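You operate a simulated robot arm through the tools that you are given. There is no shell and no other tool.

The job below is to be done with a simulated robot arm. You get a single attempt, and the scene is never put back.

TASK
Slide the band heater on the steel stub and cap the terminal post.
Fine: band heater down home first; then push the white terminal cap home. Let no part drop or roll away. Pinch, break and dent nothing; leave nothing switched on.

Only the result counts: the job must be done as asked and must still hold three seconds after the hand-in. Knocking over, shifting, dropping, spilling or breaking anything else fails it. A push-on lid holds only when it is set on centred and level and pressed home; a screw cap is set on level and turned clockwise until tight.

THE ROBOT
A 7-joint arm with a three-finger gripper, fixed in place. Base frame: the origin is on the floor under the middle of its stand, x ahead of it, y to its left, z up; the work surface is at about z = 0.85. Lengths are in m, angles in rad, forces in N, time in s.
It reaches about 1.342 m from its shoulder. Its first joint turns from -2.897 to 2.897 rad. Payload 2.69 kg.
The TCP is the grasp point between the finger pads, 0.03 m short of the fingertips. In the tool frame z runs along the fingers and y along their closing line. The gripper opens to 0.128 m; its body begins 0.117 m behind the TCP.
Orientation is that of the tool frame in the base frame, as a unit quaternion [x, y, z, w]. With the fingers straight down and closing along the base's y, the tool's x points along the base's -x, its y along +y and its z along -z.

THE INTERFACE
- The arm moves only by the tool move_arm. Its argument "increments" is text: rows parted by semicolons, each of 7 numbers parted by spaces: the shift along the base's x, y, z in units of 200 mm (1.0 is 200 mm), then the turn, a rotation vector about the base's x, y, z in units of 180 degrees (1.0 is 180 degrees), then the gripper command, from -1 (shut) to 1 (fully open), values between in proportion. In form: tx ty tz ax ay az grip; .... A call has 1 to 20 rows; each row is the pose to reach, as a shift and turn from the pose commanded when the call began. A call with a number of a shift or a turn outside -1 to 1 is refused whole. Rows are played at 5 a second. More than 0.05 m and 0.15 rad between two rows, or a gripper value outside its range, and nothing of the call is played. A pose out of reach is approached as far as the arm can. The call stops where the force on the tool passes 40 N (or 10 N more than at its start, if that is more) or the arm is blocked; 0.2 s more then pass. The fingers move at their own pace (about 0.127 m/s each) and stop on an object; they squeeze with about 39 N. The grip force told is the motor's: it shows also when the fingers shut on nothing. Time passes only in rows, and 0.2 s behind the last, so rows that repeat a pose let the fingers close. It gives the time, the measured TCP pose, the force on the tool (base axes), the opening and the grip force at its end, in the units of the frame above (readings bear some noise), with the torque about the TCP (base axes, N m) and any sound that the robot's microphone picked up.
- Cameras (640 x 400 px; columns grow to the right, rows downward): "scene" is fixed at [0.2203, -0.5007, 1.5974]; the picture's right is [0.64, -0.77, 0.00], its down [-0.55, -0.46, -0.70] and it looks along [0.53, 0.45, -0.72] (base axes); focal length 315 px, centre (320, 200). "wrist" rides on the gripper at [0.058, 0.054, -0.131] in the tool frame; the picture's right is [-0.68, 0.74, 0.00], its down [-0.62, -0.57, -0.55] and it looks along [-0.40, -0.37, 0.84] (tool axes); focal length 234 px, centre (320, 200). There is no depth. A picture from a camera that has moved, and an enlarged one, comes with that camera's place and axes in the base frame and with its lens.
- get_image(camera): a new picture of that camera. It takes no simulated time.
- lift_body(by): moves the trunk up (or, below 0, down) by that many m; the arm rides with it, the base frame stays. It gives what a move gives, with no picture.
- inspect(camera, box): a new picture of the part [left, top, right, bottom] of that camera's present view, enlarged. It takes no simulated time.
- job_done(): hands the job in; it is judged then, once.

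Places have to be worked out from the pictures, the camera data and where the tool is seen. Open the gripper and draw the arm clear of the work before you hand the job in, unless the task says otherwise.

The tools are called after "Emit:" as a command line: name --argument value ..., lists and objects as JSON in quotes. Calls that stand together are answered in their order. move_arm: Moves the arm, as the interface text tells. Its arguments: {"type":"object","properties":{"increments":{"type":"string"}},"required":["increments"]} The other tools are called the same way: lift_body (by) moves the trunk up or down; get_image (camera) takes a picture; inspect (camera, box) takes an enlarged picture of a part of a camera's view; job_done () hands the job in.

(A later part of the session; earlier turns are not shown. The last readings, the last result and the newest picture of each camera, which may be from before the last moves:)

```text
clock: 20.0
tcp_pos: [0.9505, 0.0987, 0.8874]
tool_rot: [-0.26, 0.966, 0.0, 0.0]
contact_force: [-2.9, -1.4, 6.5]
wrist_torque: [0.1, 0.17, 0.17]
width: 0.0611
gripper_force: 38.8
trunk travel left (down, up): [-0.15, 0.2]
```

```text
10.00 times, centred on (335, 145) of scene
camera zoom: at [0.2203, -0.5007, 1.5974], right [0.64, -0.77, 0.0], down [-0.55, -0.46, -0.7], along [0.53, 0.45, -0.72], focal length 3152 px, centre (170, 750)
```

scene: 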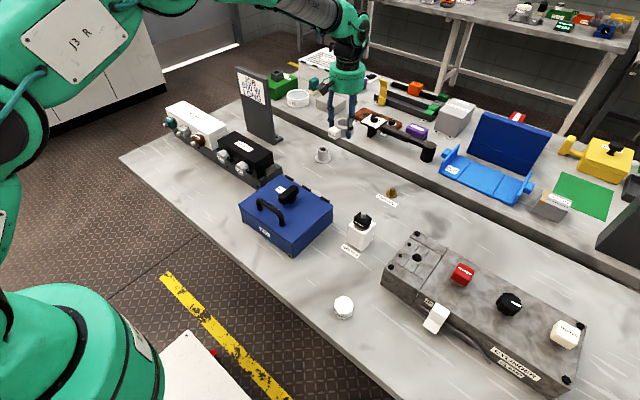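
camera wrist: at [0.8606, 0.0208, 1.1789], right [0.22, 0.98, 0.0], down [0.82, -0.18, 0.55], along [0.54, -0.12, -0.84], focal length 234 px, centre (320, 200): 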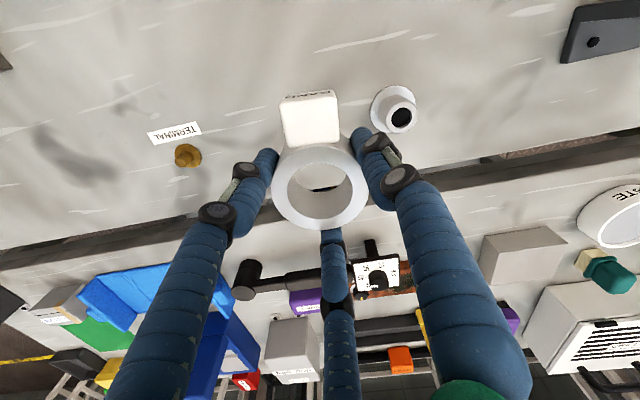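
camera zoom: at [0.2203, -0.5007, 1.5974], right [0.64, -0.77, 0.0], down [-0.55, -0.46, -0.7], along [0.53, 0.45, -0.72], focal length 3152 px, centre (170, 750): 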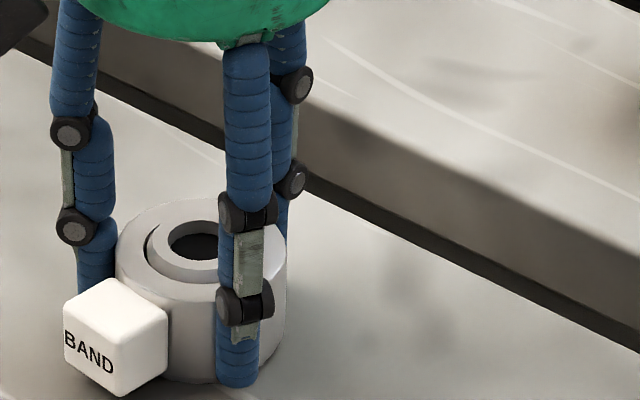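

The force is rising gently (6.5 N) and the gap line under the ring is gone. I press slightly further to confirm it is hard home.

Emit:
move_arm --increments "0 0 -0.005 0 0 0 -1; 0 0 -0.01 0 0 0 -1; 0 0 -0.01 0 0 0 -1"

Emit:
inspect --camera "scene" --box '[315, 140, 345, 170]'

Emit:
inspect --camera "wrist" --box '[250, 80, 390, 240]'

```text
clock: 20.8
tcp_pos: [0.9501, 0.0999, 0.8872]
tool_rot: [-0.259, 0.966, -0.001, 0.002]
contact_force: [-5.9, -4.6, 23.8]
wrist_torque: [0.03, 0.52, 0.25]
width: 0.0615
gripper_force: 38.9
trunk travel left (down, up): [-0.15, 0.2]
```

```text
13.33 times, centred on (330, 155) of scene
camera zoom: at [0.2203, -0.5007, 1.5974], right [0.64, -0.77, 0.0], down [-0.55, -0.46, -0.7], along [0.53, 0.45, -0.72], focal length 4203 px, centre (187, 800)
```

zoom: 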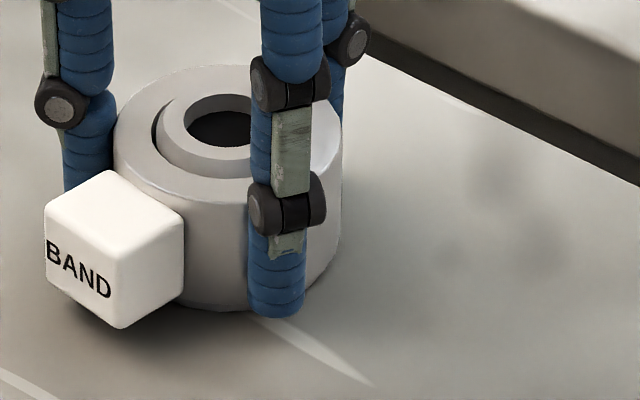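

```text
2.50 times, centred on (320, 160) of wrist
camera zoom: at [0.8736, 0.1172, 1.0183], right [0.22, 0.98, 0.0], down [0.81, -0.18, 0.55], along [0.54, -0.12, -0.83], focal length 585 px, centre (320, 300)
```

zoom: 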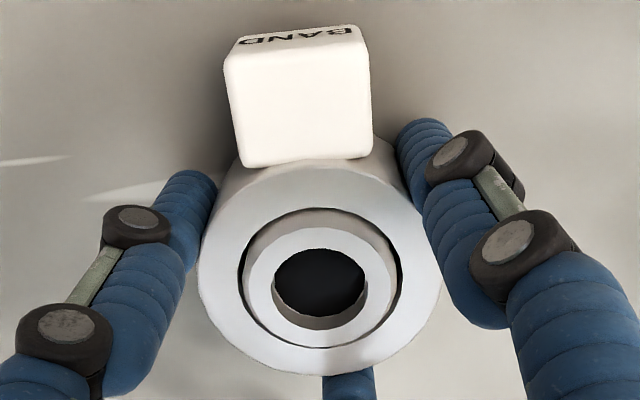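

The TCP stopped at z≈0.887 with 24 N, so the ring is hard against the flange. I relieve the press and open the fingers partway, staying clear of the ledge, without lifting yet.

Emit:
move_arm --increments "0 0 0.006 0 0 0 -1; 0 0 0.009 0 0 0 -1; 0 0 0.009 0 0 0 0.1; 0 0 0.009 0 0 0 0.45; 0 0 0.009 0 0 0 0.45; 0 0 0.009 0 0 0 0.45"

Emit:
inspect --camera "scene" --box '[305, 125, 365, 175]'

Emit:
get_image --camera "wrist"

```text
clock: 22.2
tcp_pos: [0.9506, 0.1004, 0.8858]
tool_rot: [-0.259, 0.966, 0.0, 0.0]
contact_force: [0.1, 0.7, -0.1]
wrist_torque: [-0.02, 0.02, -0.01]
width: 0.0929
gripper_force: 0.2
trunk travel left (down, up): [-0.15, 0.2]
```

```text
8.00 times, centred on (335, 150) of scene
camera zoom: at [0.2203, -0.5007, 1.5974], right [0.64, -0.77, 0.0], down [-0.55, -0.46, -0.7], along [0.53, 0.45, -0.72], focal length 2522 px, centre (200, 600)
```

zoom: 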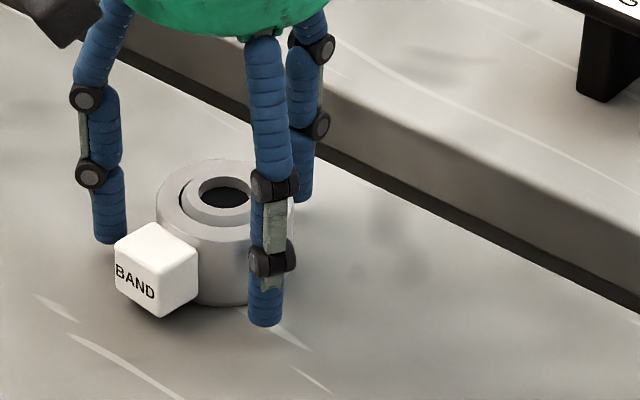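

```text
taken
camera wrist: at [0.8743, 0.1177, 1.0169], right [0.22, 0.98, 0.0], down [0.82, -0.18, 0.55], along [0.53, -0.12, -0.84], focal length 234 px, centre (320, 200)
```

wrist: 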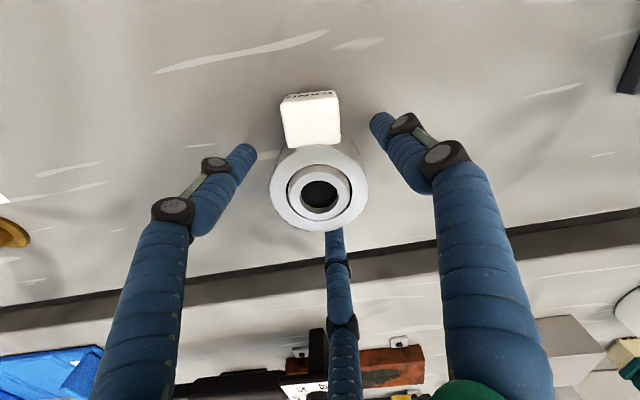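

The ring is released and stays put. I raise the gripper straight up to clear it.

Emit:
move_arm --increments "0 0 0.05 0 0 0 0.45; 0 0 0.15 0 0 0 0.45; 0 0 0.3 0 0 0 0.45; 0 0 0.5 0 0 0 0.45; 0 0 0.7 0 0 0 0.45; 0 0 0.9 0 0 0 0.45; 0 0 0.95 0 0 0 0.45; 0 0 0.95 0 0 0 0.45"

Emit:
inspect --camera "scene" --box '[300, 130, 350, 170]'

Emit:
get_image --camera "wrist"

```text
clock: 24.0
tcp_pos: [0.9511, 0.0981, 1.0764]
tool_rot: [-0.258, 0.966, -0.001, 0.001]
contact_force: [-0.1, 0.4, -0.3]
wrist_torque: [0.01, 0.0, 0.04]
width: 0.0929
gripper_force: 0.1
trunk travel left (down, up): [-0.15, 0.2]
```

```text
10.00 times, centred on (325, 150) of scene
camera zoom: at [0.2203, -0.5007, 1.5974], right [0.64, -0.77, 0.0], down [-0.55, -0.46, -0.7], along [0.53, 0.45, -0.72], focal length 3152 px, centre (270, 700)
```

zoom: 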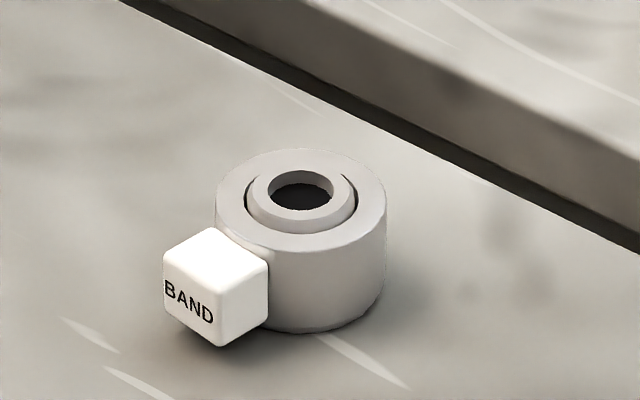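

```text
taken
camera wrist: at [0.8741, 0.1165, 1.2074], right [0.22, 0.98, 0.0], down [0.82, -0.18, 0.55], along [0.53, -0.12, -0.84], focal length 234 px, centre (320, 200)
```

wrist: 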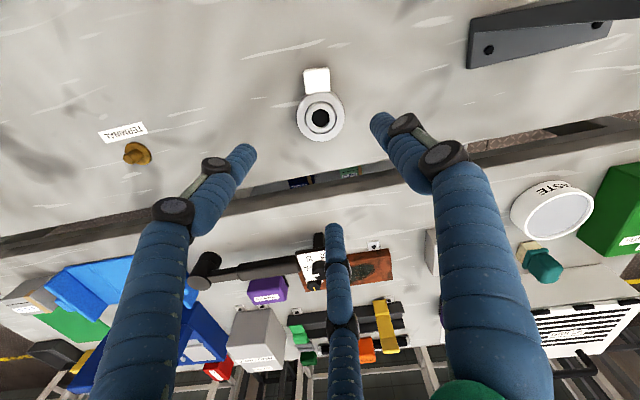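

The ring sits level and fully down, with the stub's chamfered end just proud of it. Next I travel at height to above the cap, near (0.522, -0.321).

Emit:
move_arm --increments "-0.125 -0.125 0 0 0 0 0.45; -0.25 -0.25 0 0 0 0 0.45; -0.375 -0.375 0 0 0 0 0.45; -0.5 -0.5 0 0 0 0 0.45; -0.625 -0.625 0 0 0 0 0.45; -0.75 -0.75 0 0 0 0 0.45; -0.875 -0.875 0 0 0 0 0.45; -1 -1 0 0 0 0 0.45"

Emit:
move_arm --increments "-0.125 -0.125 0 0 0 0 0.45; -0.25 -0.25 0 0 0 0 0.45; -0.375 -0.375 0 0 0 0 0.45; -0.5 -0.5 0 0 0 0 0.45; -0.625 -0.625 0 0 0 0 0.45; -0.75 -0.75 0 0 0 0 0.45; -0.875 -0.875 0 0 0 0 0.45; -1 -1 0 0 0 0 0.45"

Emit:
move_arm --increments "-0.07 -0.05 0 0 0 0 0.45; -0.1435 -0.107 -0.1 0 0 0 0.45; -0.1435 -0.107 -0.3 0 0 0 0.45; -0.1435 -0.107 -0.5 0 0 0 0.45; -0.1435 -0.107 -0.55 0 0 0 0.45; -0.1435 -0.107 -0.55 0 0 0 0.45"

Emit:
get_image --camera "wrist"

Emit:
get_image --camera "scene"

```text
clock: 25.8
tcp_pos: [0.7503, -0.0995, 1.0767]
tool_rot: [-0.258, 0.966, 0.0, 0.0]
contact_force: [0.9, -0.1, 0.2]
wrist_torque: [0.01, 0.04, 0.0]
width: 0.0928
gripper_force: 0.0
trunk travel left (down, up): [-0.15, 0.2]
```

```text
clock: 27.6
tcp_pos: [0.5487, -0.2982, 1.0774]
tool_rot: [-0.259, 0.966, 0.0, 0.001]
contact_force: [-0.3, -0.1, -0.4]
wrist_torque: [-0.05, 0.04, 0.02]
width: 0.0925
gripper_force: 0.0
trunk travel left (down, up): [-0.15, 0.2]
```

```text
clock: 29.0
tcp_pos: [0.5228, -0.3203, 0.967]
tool_rot: [-0.258, 0.966, 0.0, 0.0]
contact_force: [0.0, -0.1, -0.3]
wrist_torque: [0.01, -0.03, 0.01]
width: 0.093
gripper_force: 0.1
trunk travel left (down, up): [-0.15, 0.2]
```

```text
taken
camera wrist: at [0.4472, -0.3032, 1.0976], right [0.22, 0.98, 0.0], down [0.82, -0.18, 0.55], along [0.54, -0.12, -0.84], focal length 234 px, centre (320, 200)
```

wrist: 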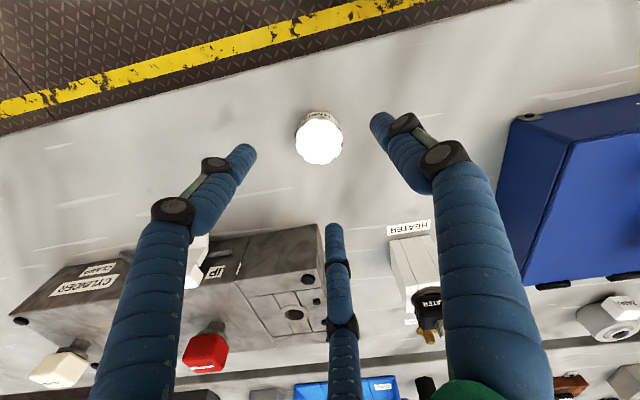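

```text
taken
```

scene: 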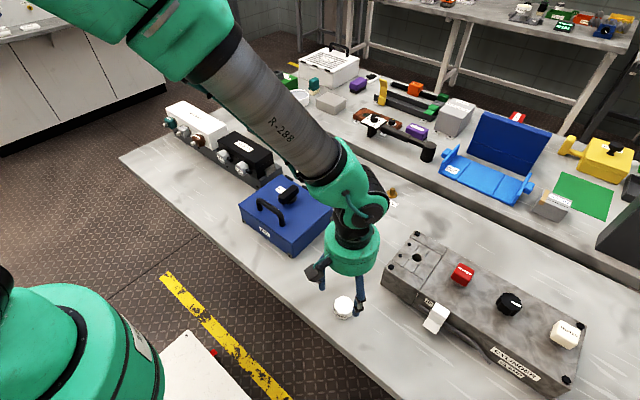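

The cap is between the fingers in the wrist view. I enlarge it to measure the residual offset and check its shape and height.

Emit:
inspect --camera "wrist" --box '[275, 95, 365, 185]'

Emit:
inspect --camera "scene" --box '[300, 250, 400, 340]'

```text
4.44 times, centred on (320, 140) of wrist
camera zoom: at [0.4472, -0.3032, 1.0976], right [0.22, 0.98, 0.0], down [0.82, -0.18, 0.55], along [0.54, -0.12, -0.84], focal length 1041 px, centre (320, 467)
```

zoom: 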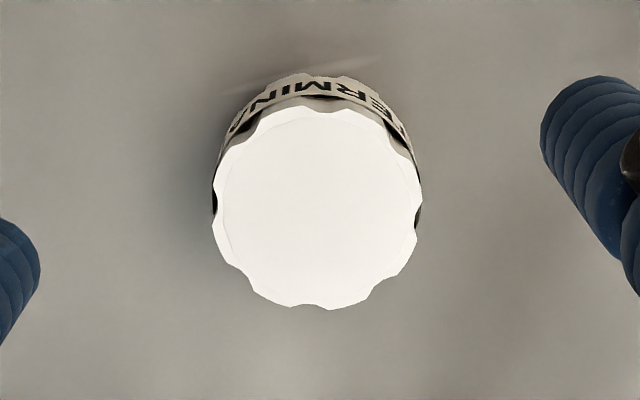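

```text
4.44 times, centred on (350, 295) of scene
camera zoom: at [0.2203, -0.5007, 1.5974], right [0.64, -0.77, 0.0], down [-0.55, -0.46, -0.7], along [0.53, 0.45, -0.72], focal length 1401 px, centre (187, -222)
```

zoom: 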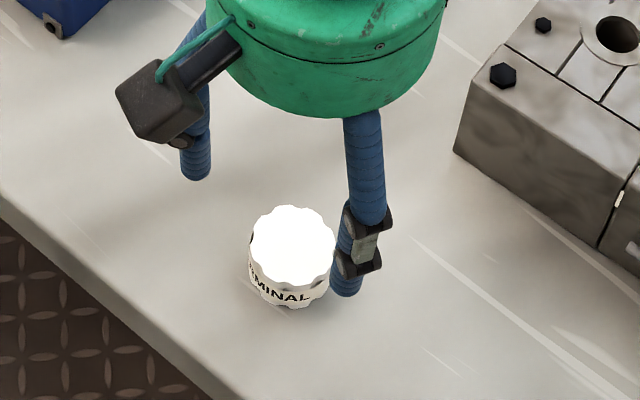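

The cap centre is within 0.5 mm of the tool axis, so I lower straight down to TCP z≈0.885 around it.

Emit:
move_arm --increments "-0.002 0.001 -0.1 0 0 0 0.45; -0.002 0.001 -0.2 0 0 0 0.45; -0.002 0.001 -0.3 0 0 0 0.45; -0.002 0.001 -0.37 0 0 0 0.45; -0.002 0.001 -0.419 0 0 0 0.45; -0.002 0.001 -0.419 0 0 0 0.45"

Emit:
get_image --camera "wrist"

Emit:
inspect --camera "scene" --box '[300, 250, 400, 340]'

```text
clock: 30.4
tcp_pos: [0.5215, -0.3216, 0.8825]
tool_rot: [-0.258, 0.966, 0.0, 0.0]
contact_force: [-0.1, -0.5, 0.6]
wrist_torque: [0.03, 0.03, 0.01]
width: 0.0931
gripper_force: 0.0
trunk travel left (down, up): [-0.15, 0.2]
```

```text
taken
camera wrist: at [0.4464, -0.3046, 1.0139], right [0.22, 0.98, 0.0], down [0.82, -0.18, 0.55], along [0.54, -0.12, -0.84], focal length 234 px, centre (320, 200)
```

wrist: 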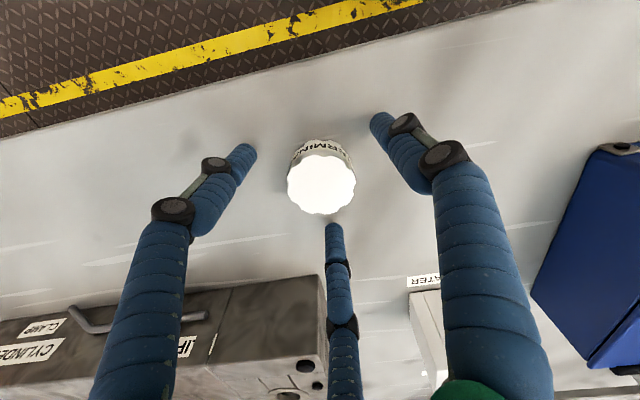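

```text
4.44 times, centred on (350, 295) of scene
camera zoom: at [0.2203, -0.5007, 1.5974], right [0.64, -0.77, 0.0], down [-0.55, -0.46, -0.7], along [0.53, 0.45, -0.72], focal length 1401 px, centre (187, -222)
```

zoom: 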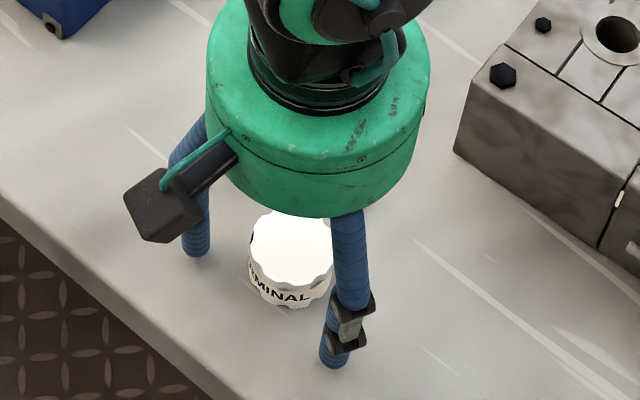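

The cap is centred between the fingers and there is no contact. I close on it.

Emit:
move_arm --increments "0 0 0 0 0 0 0.1; 0 0 0 0 0 0 -0.2; 0 0 0 0 0 0 -1; 0 0 0 0 0 0 -1; 0 0 0 0 0 0 -1; 0 0 0 0 0 0 -1"

Emit:
inspect --camera "wrist" --box '[250, 100, 390, 240]'

Emit:
inspect --camera "scene" --box '[300, 250, 400, 340]'

```text
clock: 31.8
tcp_pos: [0.5229, -0.3213, 0.883]
tool_rot: [-0.259, 0.966, 0.0, 0.0]
contact_force: [1.5, 0.0, -0.4]
wrist_torque: [0.0, 0.01, 0.04]
width: 0.0436
gripper_force: 39.1
trunk travel left (down, up): [-0.15, 0.2]
```

```text
2.86 times, centred on (320, 170) of wrist
camera zoom: at [0.4463, -0.3045, 1.014], right [0.22, 0.98, 0.0], down [0.82, -0.18, 0.55], along [0.54, -0.12, -0.84], focal length 669 px, centre (320, 286)
```

zoom: 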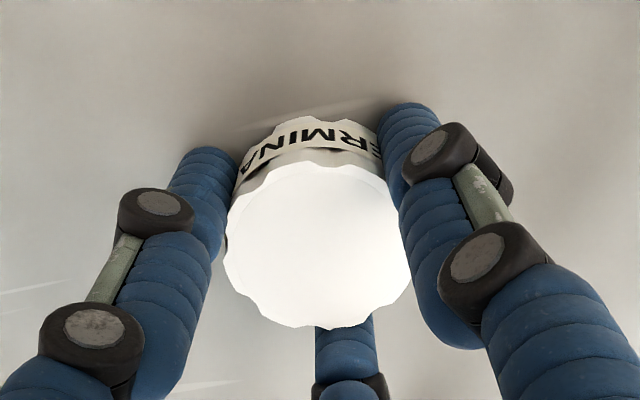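

```text
4.44 times, centred on (350, 295) of scene
camera zoom: at [0.2203, -0.5007, 1.5974], right [0.64, -0.77, 0.0], down [-0.55, -0.46, -0.7], along [0.53, 0.45, -0.72], focal length 1401 px, centre (187, -222)
```

zoom: 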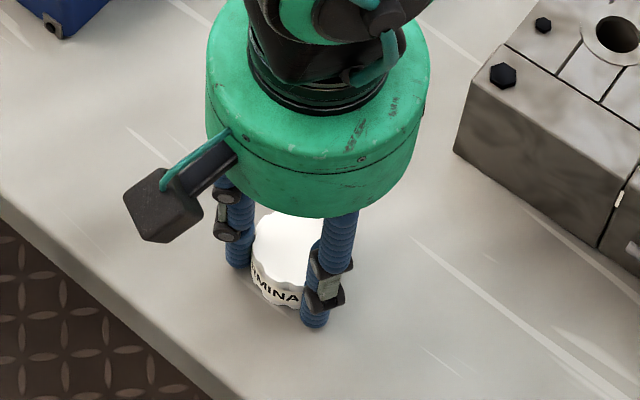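

The cap is gripped, with opening 0.0436 and grip force 39 N. I lift it straight up to z≈1.08.

Emit:
move_arm --increments "0 0 0.05 0 0 0 -1; 0 0 0.2 0 0 0 -1; 0 0 0.4 0 0 0 -1; 0 0 0.6 0 0 0 -1; 0 0 0.8 0 0 0 -1; 0 0 0.975 0 0 0 -1; 0 0 0.975 0 0 0 -1"

Emit:
inspect --camera "wrist" --box '[250, 100, 390, 240]'

Emit:
inspect --camera "scene" --box '[300, 200, 420, 320]'

```text
clock: 33.4
tcp_pos: [0.522, -0.3212, 1.0787]
tool_rot: [-0.259, 0.966, 0.0, 0.0]
contact_force: [0.0, -0.4, -0.7]
wrist_torque: [-0.05, 0.02, 0.0]
width: 0.0434
gripper_force: 38.9
trunk travel left (down, up): [-0.15, 0.2]
```

```text
2.86 times, centred on (320, 170) of wrist
camera zoom: at [0.4448, -0.3042, 1.2091], right [0.22, 0.98, 0.0], down [0.82, -0.18, 0.55], along [0.54, -0.12, -0.84], focal length 669 px, centre (320, 286)
```

zoom: 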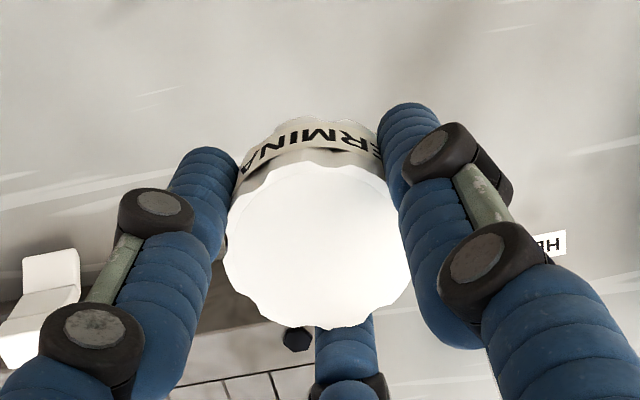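

```text
3.33 times, centred on (360, 260) of scene
camera zoom: at [0.2203, -0.5007, 1.5974], right [0.64, -0.77, 0.0], down [-0.55, -0.46, -0.7], along [0.53, 0.45, -0.72], focal length 1051 px, centre (187, 0)
```

zoom: 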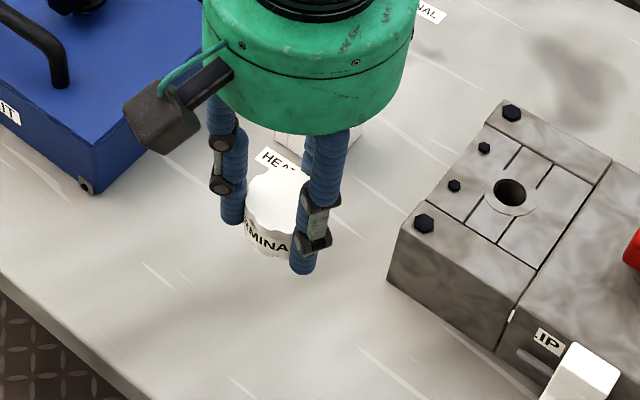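

The hold is unchanged and the cap is level. I carry it toward the post, stopping at a viewing spot beside it near (0.942, -0.300).

Emit:
move_arm --increments "0.17 0.01 0 0 0 0 -1; 0.34 0.02 0 0 0 0 -1; 0.51 0.03 0 0 0 0 -1; 0.68 0.04 0 0 0 0 -1; 0.85 0.05 0 0 0 0 -1; 1.0 0.05 0 0 0 0 -1"

Emit:
move_arm --increments "0.17 0.01 0 0 0 0 -1; 0.34 0.02 0 0 0 0 -1; 0.51 0.03 0 0 0 0 -1; 0.68 0.04 0 0 0 0 -1; 0.85 0.05 0 0 0 0 -1; 1.0 0.055 0 0 0 0 -1; 1.0 0.055 -0.15 0 0 0 -1; 1.0 0.055 -0.15 0 0 0 -1"

Emit:
get_image --camera "wrist"

Emit:
get_image --camera "scene"

```text
clock: 34.8
tcp_pos: [0.7209, -0.3118, 1.0771]
tool_rot: [-0.259, 0.966, 0.0, 0.0]
contact_force: [-0.1, 0.4, -0.4]
wrist_torque: [0.04, 0.0, 0.02]
width: 0.0432
gripper_force: 39.0
trunk travel left (down, up): [-0.15, 0.2]
```

```text
clock: 36.6
tcp_pos: [0.9227, -0.2998, 1.0489]
tool_rot: [-0.259, 0.966, 0.0, 0.001]
contact_force: [0.0, -0.2, -0.3]
wrist_torque: [0.03, 0.03, 0.01]
width: 0.0429
gripper_force: 38.5
trunk travel left (down, up): [-0.15, 0.2]
```

```text
taken
camera wrist: at [0.8456, -0.2837, 1.1795], right [0.22, 0.98, 0.0], down [0.82, -0.18, 0.55], along [0.54, -0.12, -0.84], focal length 234 px, centre (320, 200)
```

wrist: 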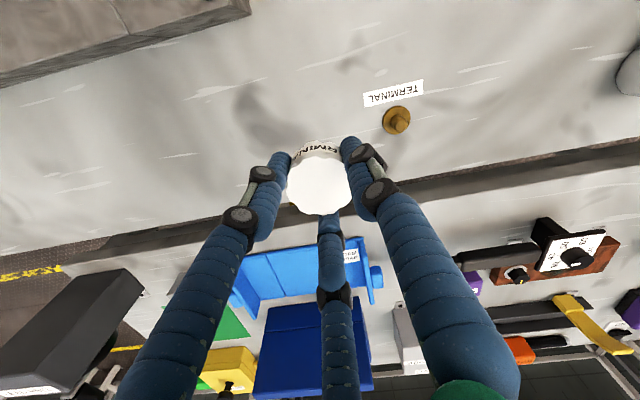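

```text
taken
```

scene: 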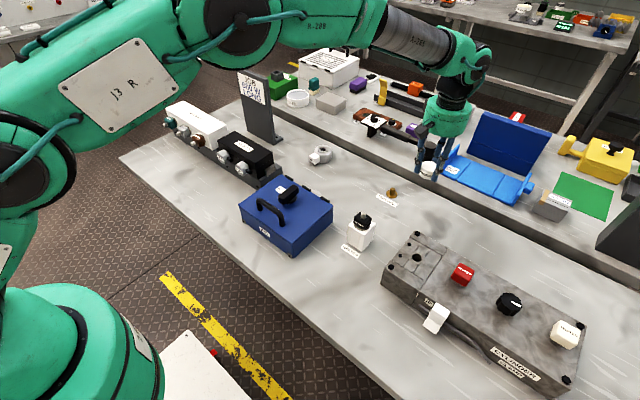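

The post is visible near (397,120), and I enlarge it to refine its place relative to the tool.

Emit:
inspect --camera "wrist" --box '[360, 85, 430, 155]'

Emit:
inspect --camera "wrist" --box '[270, 130, 370, 230]'

Emit:
inspect --camera "scene" --box '[370, 130, 450, 210]'

```text
5.71 times, centred on (395, 120) of wrist
camera zoom: at [0.8456, -0.2837, 1.1795], right [0.22, 0.98, 0.0], down [0.82, -0.18, 0.55], along [0.54, -0.12, -0.84], focal length 1338 px, centre (-109, 657)
```

zoom: 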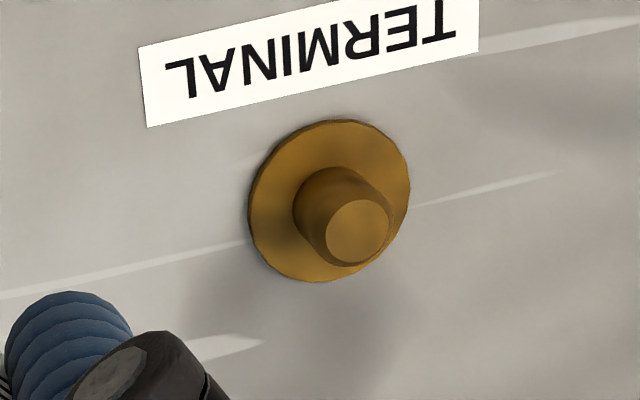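

```text
4.00 times, centred on (320, 180) of wrist
camera zoom: at [0.8456, -0.2837, 1.1795], right [0.22, 0.98, 0.0], down [0.82, -0.18, 0.55], along [0.54, -0.12, -0.84], focal length 937 px, centre (320, 280)
```

zoom: 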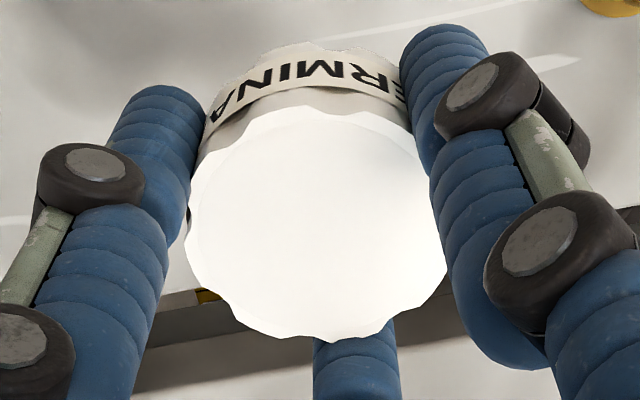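

```text
5.00 times, centred on (410, 170) of scene
camera zoom: at [0.2203, -0.5007, 1.5974], right [0.64, -0.77, 0.0], down [-0.55, -0.46, -0.7], along [0.53, 0.45, -0.72], focal length 1576 px, centre (-130, 350)
```

zoom: 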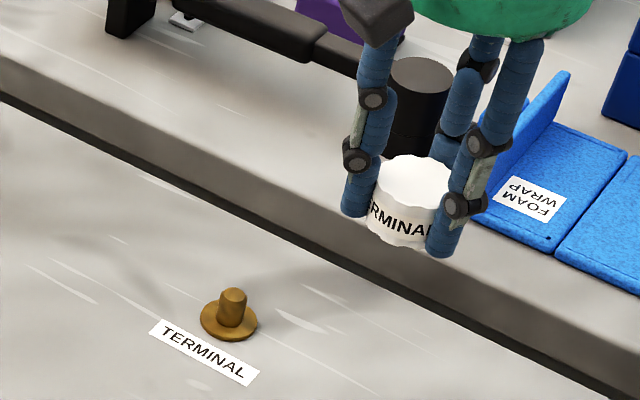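

The post lies (0.028, 0.102) m from the tool axis, at about (0.950, -0.199), and the cap sits 0.7 mm off-axis in the grip. I move over the post and lower until the cap is about 2 cm above it.

Emit:
move_arm --increments "0.047 0.17 0 0 0 0 -1; 0.094 0.34 0 0 0 0 -1; 0.142 0.5115 0 0 0 0 -1; 0.142 0.5115 -0.2 0 0 0 -1; 0.142 0.5115 -0.4 0 0 0 -1; 0.142 0.5115 -0.55 0 0 0 -1; 0.142 0.5115 -0.55 0 0 0 -1; 0.142 0.5115 -0.55 0 0 0 -1"

Emit:
inspect --camera "scene" --box '[365, 160, 415, 210]'

Emit:
get_image --camera "wrist"

```text
clock: 38.4
tcp_pos: [0.9502, -0.1973, 0.9389]
tool_rot: [-0.26, 0.966, 0.0, 0.0]
contact_force: [0.0, -0.6, -0.4]
wrist_torque: [-0.01, -0.04, 0.0]
width: 0.0435
gripper_force: 39.2
trunk travel left (down, up): [-0.15, 0.2]
```

```text
8.00 times, centred on (390, 185) of scene
camera zoom: at [0.2203, -0.5007, 1.5974], right [0.64, -0.77, 0.0], down [-0.55, -0.46, -0.7], along [0.53, 0.45, -0.72], focal length 2522 px, centre (-240, 320)
```

zoom: 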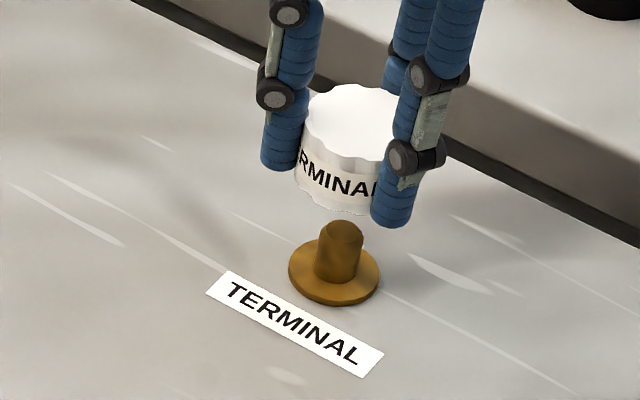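

```text
taken
camera wrist: at [0.8749, -0.1803, 1.0684], right [0.22, 0.98, 0.0], down [0.82, -0.18, 0.55], along [0.54, -0.12, -0.84], focal length 234 px, centre (320, 200)
```

wrist: 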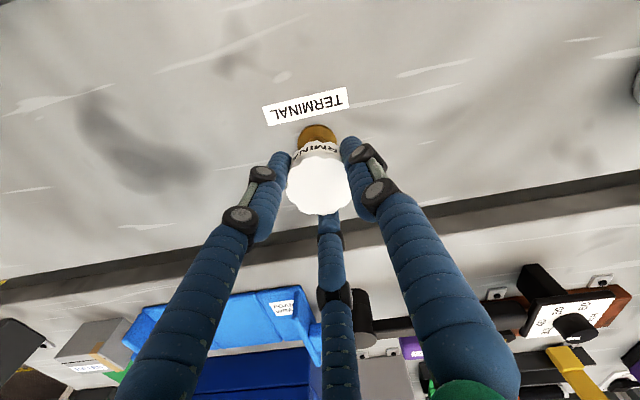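

The cap is above the post. I enlarge both views to compare the two axes before lowering.

Emit:
inspect --camera "scene" --box '[380, 165, 425, 200]'

Emit:
inspect --camera "wrist" --box '[280, 110, 360, 220]'

```text
11.43 times, centred on (402, 182) of scene
camera zoom: at [0.2203, -0.5007, 1.5974], right [0.64, -0.77, 0.0], down [-0.55, -0.46, -0.7], along [0.53, 0.45, -0.72], focal length 3603 px, centre (-623, 400)
```

zoom: 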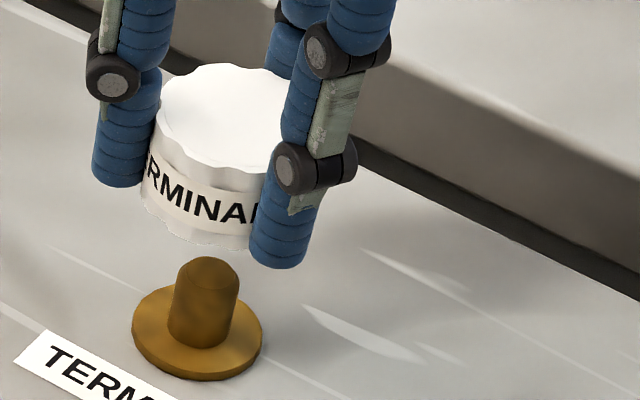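

```text
3.64 times, centred on (320, 165) of wrist
camera zoom: at [0.8749, -0.1803, 1.0684], right [0.22, 0.98, 0.0], down [0.82, -0.18, 0.55], along [0.54, -0.12, -0.84], focal length 852 px, centre (320, 327)
```

zoom: 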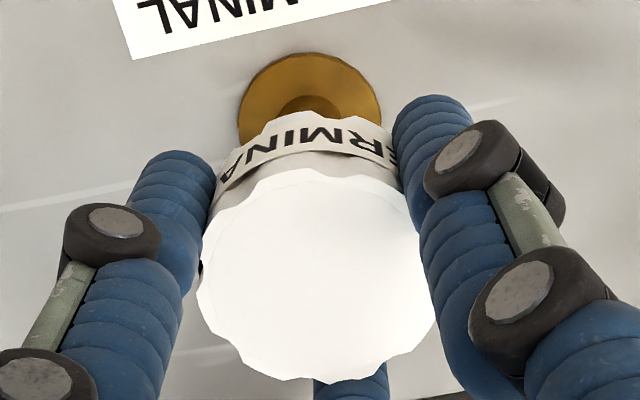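

Both views say the cap is about (+0.6, +1.8) mm off the post axis. I correct that and come down to about 1 cm above the post for a second check.

Emit:
move_arm --increments "-0.0025 -0.0085 0 0 0 0 -1; -0.0025 -0.0085 -0.04 0 0 0 -1; -0.0025 -0.0085 -0.08 0 0 0 -1; -0.0025 -0.0085 -0.08 0 0 0 -1"

Emit:
inspect --camera "scene" --box '[380, 165, 425, 200]'

Emit:
inspect --camera "wrist" --box '[280, 110, 360, 220]'

```text
clock: 39.4
tcp_pos: [0.9486, -0.1994, 0.9219]
tool_rot: [-0.259, 0.966, -0.001, 0.0]
contact_force: [0.6, -0.3, -0.9]
wrist_torque: [0.01, 0.03, 0.03]
width: 0.0433
gripper_force: 38.7
trunk travel left (down, up): [-0.15, 0.2]
```

```text
11.43 times, centred on (402, 182) of scene
camera zoom: at [0.2203, -0.5007, 1.5974], right [0.64, -0.77, 0.0], down [-0.55, -0.46, -0.7], along [0.53, 0.45, -0.72], focal length 3603 px, centre (-623, 400)
```

zoom: 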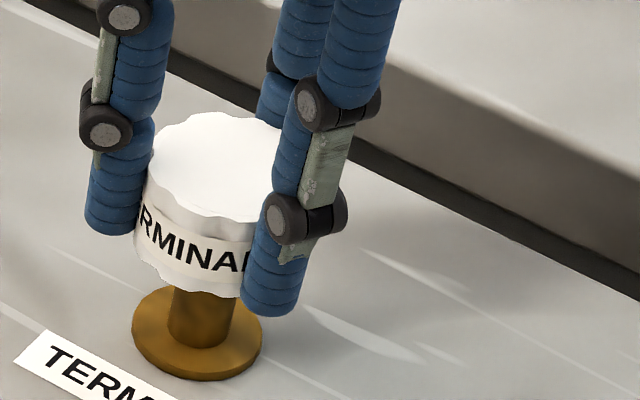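

```text
3.64 times, centred on (320, 165) of wrist
camera zoom: at [0.873, -0.182, 1.0524], right [0.22, 0.98, 0.0], down [0.82, -0.18, 0.55], along [0.54, -0.12, -0.84], focal length 852 px, centre (320, 327)
```

zoom: 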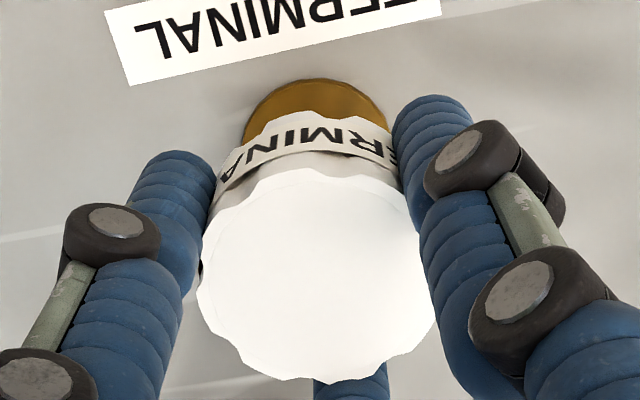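

The cap and post now agree to about 0.5 mm in both views. I lower slowly to engage the post, watching the force.

Emit:
move_arm --increments "0.002 -0.0015 -0.02 0 0 0 -1; 0.002 -0.0015 -0.04 0 0 0 -1; 0.002 -0.0015 -0.05 0 0 0 -1; 0.002 -0.0015 -0.06 0 0 0 -1; 0.002 -0.0015 -0.07 0 0 0 -1; 0.002 -0.0015 -0.08 0 0 0 -1; 0.002 -0.0015 -0.08 0 0 0 -1"

Emit:
inspect --camera "scene" --box '[375, 165, 420, 200]'

Emit:
inspect --camera "wrist" --box '[280, 110, 360, 220]'

```text
clock: 41.0
tcp_pos: [0.9497, -0.1994, 0.9059]
tool_rot: [-0.259, 0.966, 0.0, 0.0]
contact_force: [0.8, 0.5, -0.5]
wrist_torque: [0.01, -0.02, 0.0]
width: 0.0431
gripper_force: 39.3
trunk travel left (down, up): [-0.15, 0.2]
```

```text
11.43 times, centred on (398, 182) of scene
camera zoom: at [0.2203, -0.5007, 1.5974], right [0.64, -0.77, 0.0], down [-0.55, -0.46, -0.7], along [0.53, 0.45, -0.72], focal length 3603 px, centre (-566, 400)
```

zoom: 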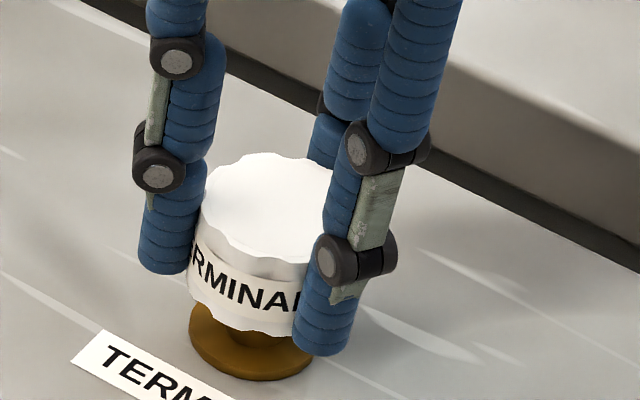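

```text
3.64 times, centred on (320, 165) of wrist
camera zoom: at [0.8733, -0.1829, 1.0371], right [0.22, 0.98, 0.0], down [0.82, -0.18, 0.55], along [0.54, -0.12, -0.84], focal length 852 px, centre (320, 327)
```

zoom: 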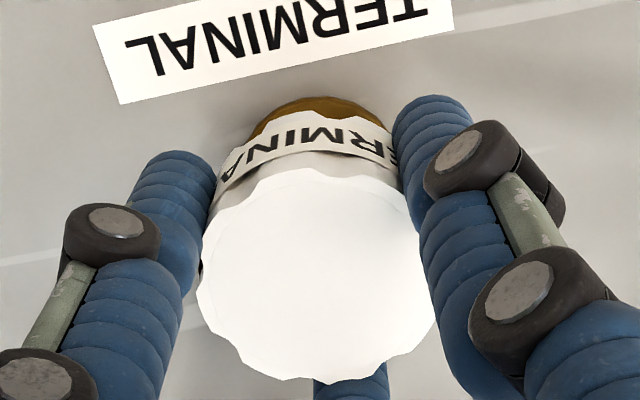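

There is no contact force even though the cap's rim is below the post's top, so the bore is over the post. I continue down in small steps.

Emit:
move_arm --increments "0 0.001 -0.01 0 0 0 -1; 0 0.001 -0.02 0 0 0 -1; 0 0.001 -0.03 0 0 0 -1; 0 0.001 -0.04 0 0 0 -1; 0 0.001 -0.05 0 0 0 -1; 0 0.001 -0.06 0 0 0 -1; 0 0.001 -0.06 0 0 0 -1"

Emit:
inspect --camera "scene" --box '[375, 165, 420, 200]'

```text
clock: 42.6
tcp_pos: [0.9479, -0.1997, 0.8949]
tool_rot: [-0.258, 0.966, 0.0, 0.001]
contact_force: [-0.9, -0.6, 0.5]
wrist_torque: [0.02, -0.01, 0.01]
width: 0.0431
gripper_force: 39.1
trunk travel left (down, up): [-0.15, 0.2]
```

```text
11.43 times, centred on (398, 182) of scene
camera zoom: at [0.2203, -0.5007, 1.5974], right [0.64, -0.77, 0.0], down [-0.55, -0.46, -0.7], along [0.53, 0.45, -0.72], focal length 3603 px, centre (-566, 400)
```

zoom: 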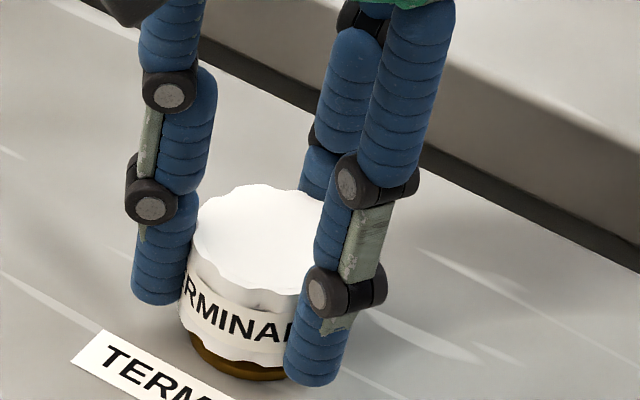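

The cap is nearly down, still with no load. I press on in 1 mm steps to feel the seat.

Emit:
move_arm --increments "0 0 -0.005 0 0 0 -1; 0 0 -0.01 0 0 0 -1; 0 0 -0.015 0 0 0 -1; 0 0 -0.02 0 0 0 -1; 0 0 -0.025 0 0 0 -1; 0 0 -0.03 0 0 0 -1; 0 0 -0.03 0 0 0 -1"

Emit:
inspect --camera "scene" --box '[375, 165, 420, 200]'

```text
clock: 44.2
tcp_pos: [0.9491, -0.1994, 0.8883]
tool_rot: [-0.259, 0.966, 0.0, 0.0]
contact_force: [-0.9, 0.8, 3.4]
wrist_torque: [0.01, 0.06, -0.01]
width: 0.0428
gripper_force: 39.1
trunk travel left (down, up): [-0.15, 0.2]
```

```text
11.43 times, centred on (398, 182) of scene
camera zoom: at [0.2203, -0.5007, 1.5974], right [0.64, -0.77, 0.0], down [-0.55, -0.46, -0.7], along [0.53, 0.45, -0.72], focal length 3603 px, centre (-566, 400)
```

zoom: 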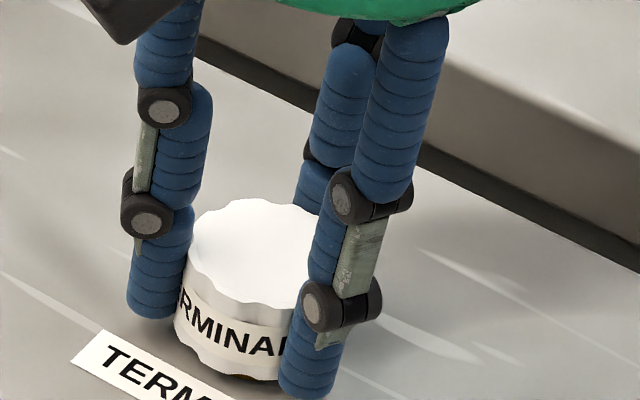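

First contact reads 3.4 N at TCP z≈0.889, and I press harder in small steps to push the cap home.

Emit:
move_arm --increments "0 0 -0.005 0 0 0 -1; 0 0 -0.01 0 0 0 -1; 0 0 -0.01 0 0 0 -1"

Emit:
inspect --camera "scene" --box '[375, 165, 420, 200]'

```text
clock: 45.0
tcp_pos: [0.9492, -0.1991, 0.8876]
tool_rot: [-0.259, 0.966, -0.001, 0.0]
contact_force: [-3.2, -1.4, 7.6]
wrist_torque: [-0.01, 0.15, 0.02]
width: 0.0427
gripper_force: 38.5
trunk travel left (down, up): [-0.15, 0.2]
```

```text
11.43 times, centred on (398, 182) of scene
camera zoom: at [0.2203, -0.5007, 1.5974], right [0.64, -0.77, 0.0], down [-0.55, -0.46, -0.7], along [0.53, 0.45, -0.72], focal length 3603 px, centre (-566, 400)
```

zoom: 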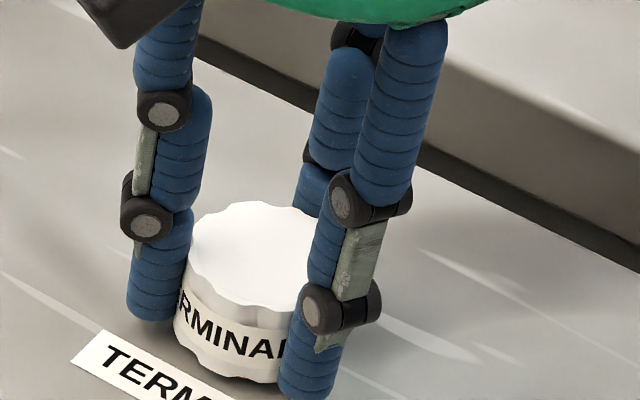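

The force rises to 7.6 N with little travel. I keep pressing gradually, staying under the 40 N limit.

Emit:
move_arm --increments "0 0 -0.004 0 0 0 -1; 0 0 -0.008 0 0 0 -1; 0 0 -0.012 0 0 0 -1; 0 0 -0.012 0 0 0 -1"

Emit:
inspect --camera "scene" --box '[375, 165, 420, 200]'

Emit:
inspect --camera "wrist" --box '[280, 110, 360, 220]'

```text
clock: 46.0
tcp_pos: [0.9494, -0.2003, 0.887]
tool_rot: [-0.259, 0.966, 0.0, 0.001]
contact_force: [-4.1, 7.1, 24.2]
wrist_torque: [0.24, 0.28, 0.04]
width: 0.0427
gripper_force: 38.7
trunk travel left (down, up): [-0.15, 0.2]
```

```text
11.43 times, centred on (398, 182) of scene
camera zoom: at [0.2203, -0.5007, 1.5974], right [0.64, -0.77, 0.0], down [-0.55, -0.46, -0.7], along [0.53, 0.45, -0.72], focal length 3603 px, centre (-566, 400)
```

zoom: 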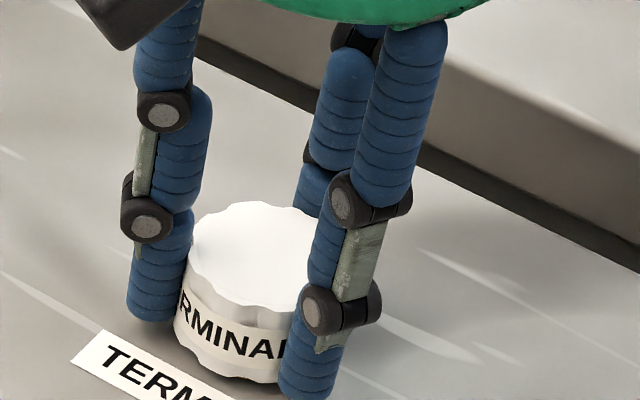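

```text
3.64 times, centred on (320, 165) of wrist
camera zoom: at [0.8727, -0.1822, 1.0175], right [0.22, 0.98, 0.0], down [0.81, -0.18, 0.55], along [0.54, -0.12, -0.83], focal length 852 px, centre (320, 327)
```

zoom: 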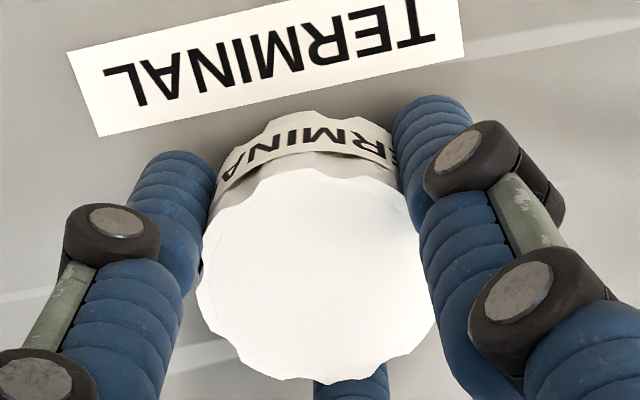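

At 24 N there is no more travel, so the cap appears to be at its stop. I add a little more force to be sure there is no further detent to pass.

Emit:
move_arm --increments "0 0 -0.003 0 0 0 -1; 0 0 -0.005 0 0 0 -1; 0 0 -0.005 0 0 0 -1"

Emit:
inspect --camera "scene" --box '[375, 165, 420, 200]'

```text
clock: 46.8
tcp_pos: [0.9488, -0.1995, 0.8852]
tool_rot: [-0.258, 0.966, 0.0, 0.002]
contact_force: [-0.1, 3.9, 30.0]
wrist_torque: [0.12, 0.03, 0.15]
width: 0.0429
gripper_force: 38.7
trunk travel left (down, up): [-0.15, 0.2]
```

```text
11.43 times, centred on (398, 182) of scene
camera zoom: at [0.2203, -0.5007, 1.5974], right [0.64, -0.77, 0.0], down [-0.55, -0.46, -0.7], along [0.53, 0.45, -0.72], focal length 3603 px, centre (-566, 400)
```

zoom: 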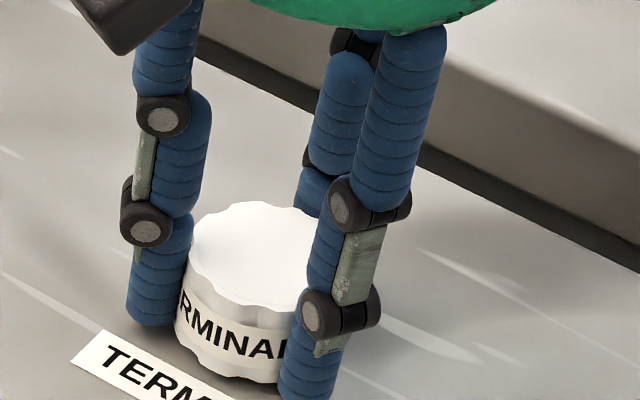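

The cap did not move under 30 N; only the fingers slid slightly along it. I ease the load and open the fingers partway without lifting.

Emit:
move_arm --increments "0 0 0.006 0 0 0 -1; 0 0 0.011 0 0 0 -1; 0 0 0.011 0 0 0 -0.2; 0 0 0.011 0 0 0 0.1; 0 0 0.011 0 0 0 0.35; 0 0 0.011 0 0 0 0.35; 0 0 0.011 0 0 0 0.35"

Emit:
inspect --camera "scene" --box '[375, 165, 420, 200]'

Emit:
inspect --camera "wrist" --box '[240, 100, 400, 240]'

```text
clock: 48.4
tcp_pos: [0.9499, -0.1989, 0.8848]
tool_rot: [-0.259, 0.966, 0.0, 0.0]
contact_force: [1.0, -0.4, 0.6]
wrist_torque: [0.02, 0.03, 0.0]
width: 0.0863
gripper_force: 0.0
trunk travel left (down, up): [-0.15, 0.2]
```

```text
11.43 times, centred on (398, 182) of scene
camera zoom: at [0.2203, -0.5007, 1.5974], right [0.64, -0.77, 0.0], down [-0.55, -0.46, -0.7], along [0.53, 0.45, -0.72], focal length 3603 px, centre (-566, 400)
```

zoom: 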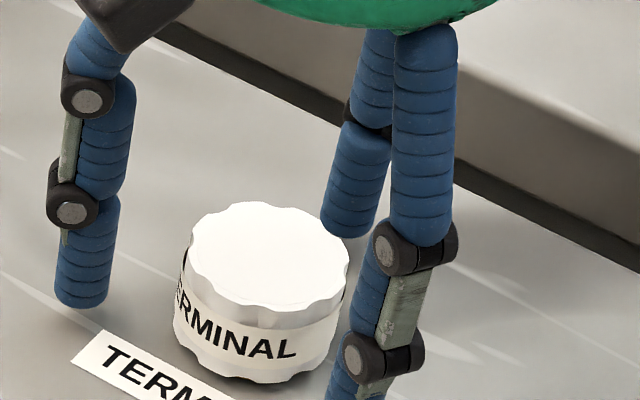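

```text
2.86 times, centred on (320, 170) of wrist
camera zoom: at [0.8737, -0.1824, 1.0158], right [0.22, 0.98, 0.0], down [0.82, -0.18, 0.55], along [0.54, -0.12, -0.84], focal length 669 px, centre (320, 286)
```

zoom: 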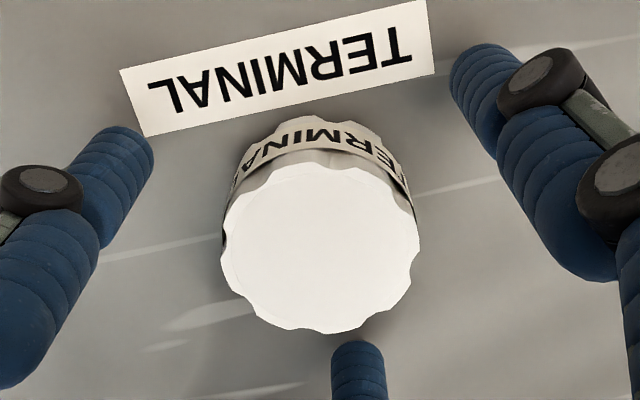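

The cap stays in place and looks level. I raise the gripper clear to inspect it unobstructed.

Emit:
move_arm --increments "0 0 0.05 0 0 0 0.35; 0 0 0.15 0 0 0 0.35; 0 0 0.3 0 0 0 0.35; 0 0 0.5 0 0 0 0.35; 0 0 0.5 0 0 0 0.35"

Emit:
inspect --camera "scene" --box '[375, 175, 410, 205]'

Emit:
inspect --camera "wrist" --box '[270, 90, 370, 180]'

Emit:
inspect --camera "scene" --box '[300, 130, 350, 170]'

```text
clock: 49.6
tcp_pos: [0.9495, -0.2006, 0.9852]
tool_rot: [-0.259, 0.966, 0.0, 0.0]
contact_force: [0.4, 0.5, 0.6]
wrist_torque: [-0.02, -0.05, 0.0]
width: 0.0867
gripper_force: 0.1
trunk travel left (down, up): [-0.15, 0.2]
```

```text
13.33 times, centred on (392, 190) of scene
camera zoom: at [0.2203, -0.5007, 1.5974], right [0.64, -0.77, 0.0], down [-0.55, -0.46, -0.7], along [0.53, 0.45, -0.72], focal length 4203 px, centre (-647, 333)
```

zoom: 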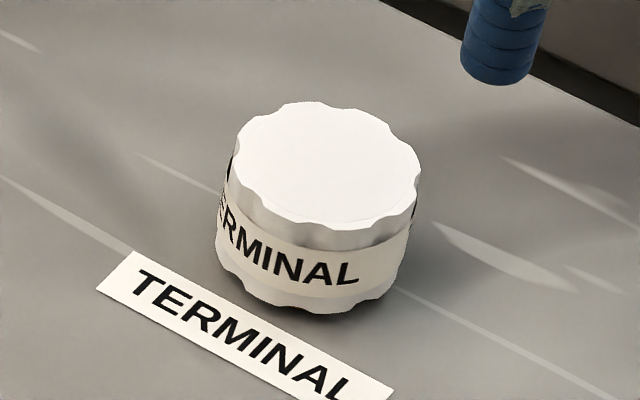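

```text
4.44 times, centred on (320, 135) of wrist
camera zoom: at [0.8725, -0.1823, 1.1171], right [0.22, 0.98, 0.0], down [0.82, -0.18, 0.55], along [0.54, -0.12, -0.84], focal length 1041 px, centre (320, 489)
```

zoom: 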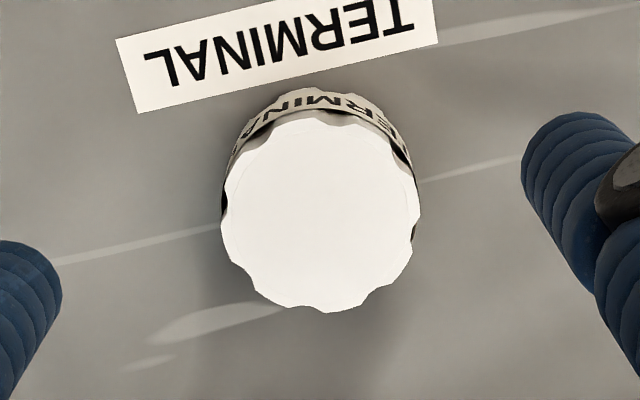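

```text
10.00 times, centred on (325, 150) of scene
camera zoom: at [0.2203, -0.5007, 1.5974], right [0.64, -0.77, 0.0], down [-0.55, -0.46, -0.7], along [0.53, 0.45, -0.72], focal length 3152 px, centre (270, 700)
```

zoom: 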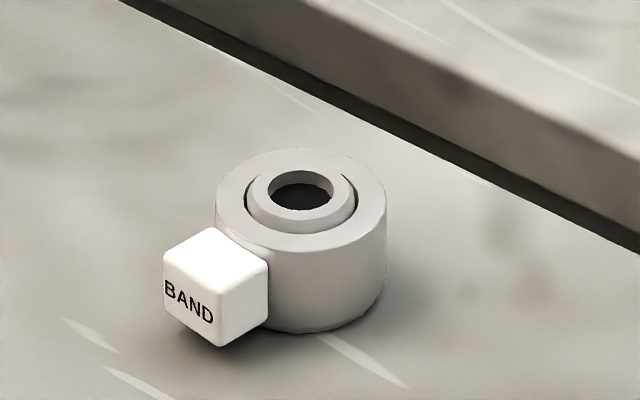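

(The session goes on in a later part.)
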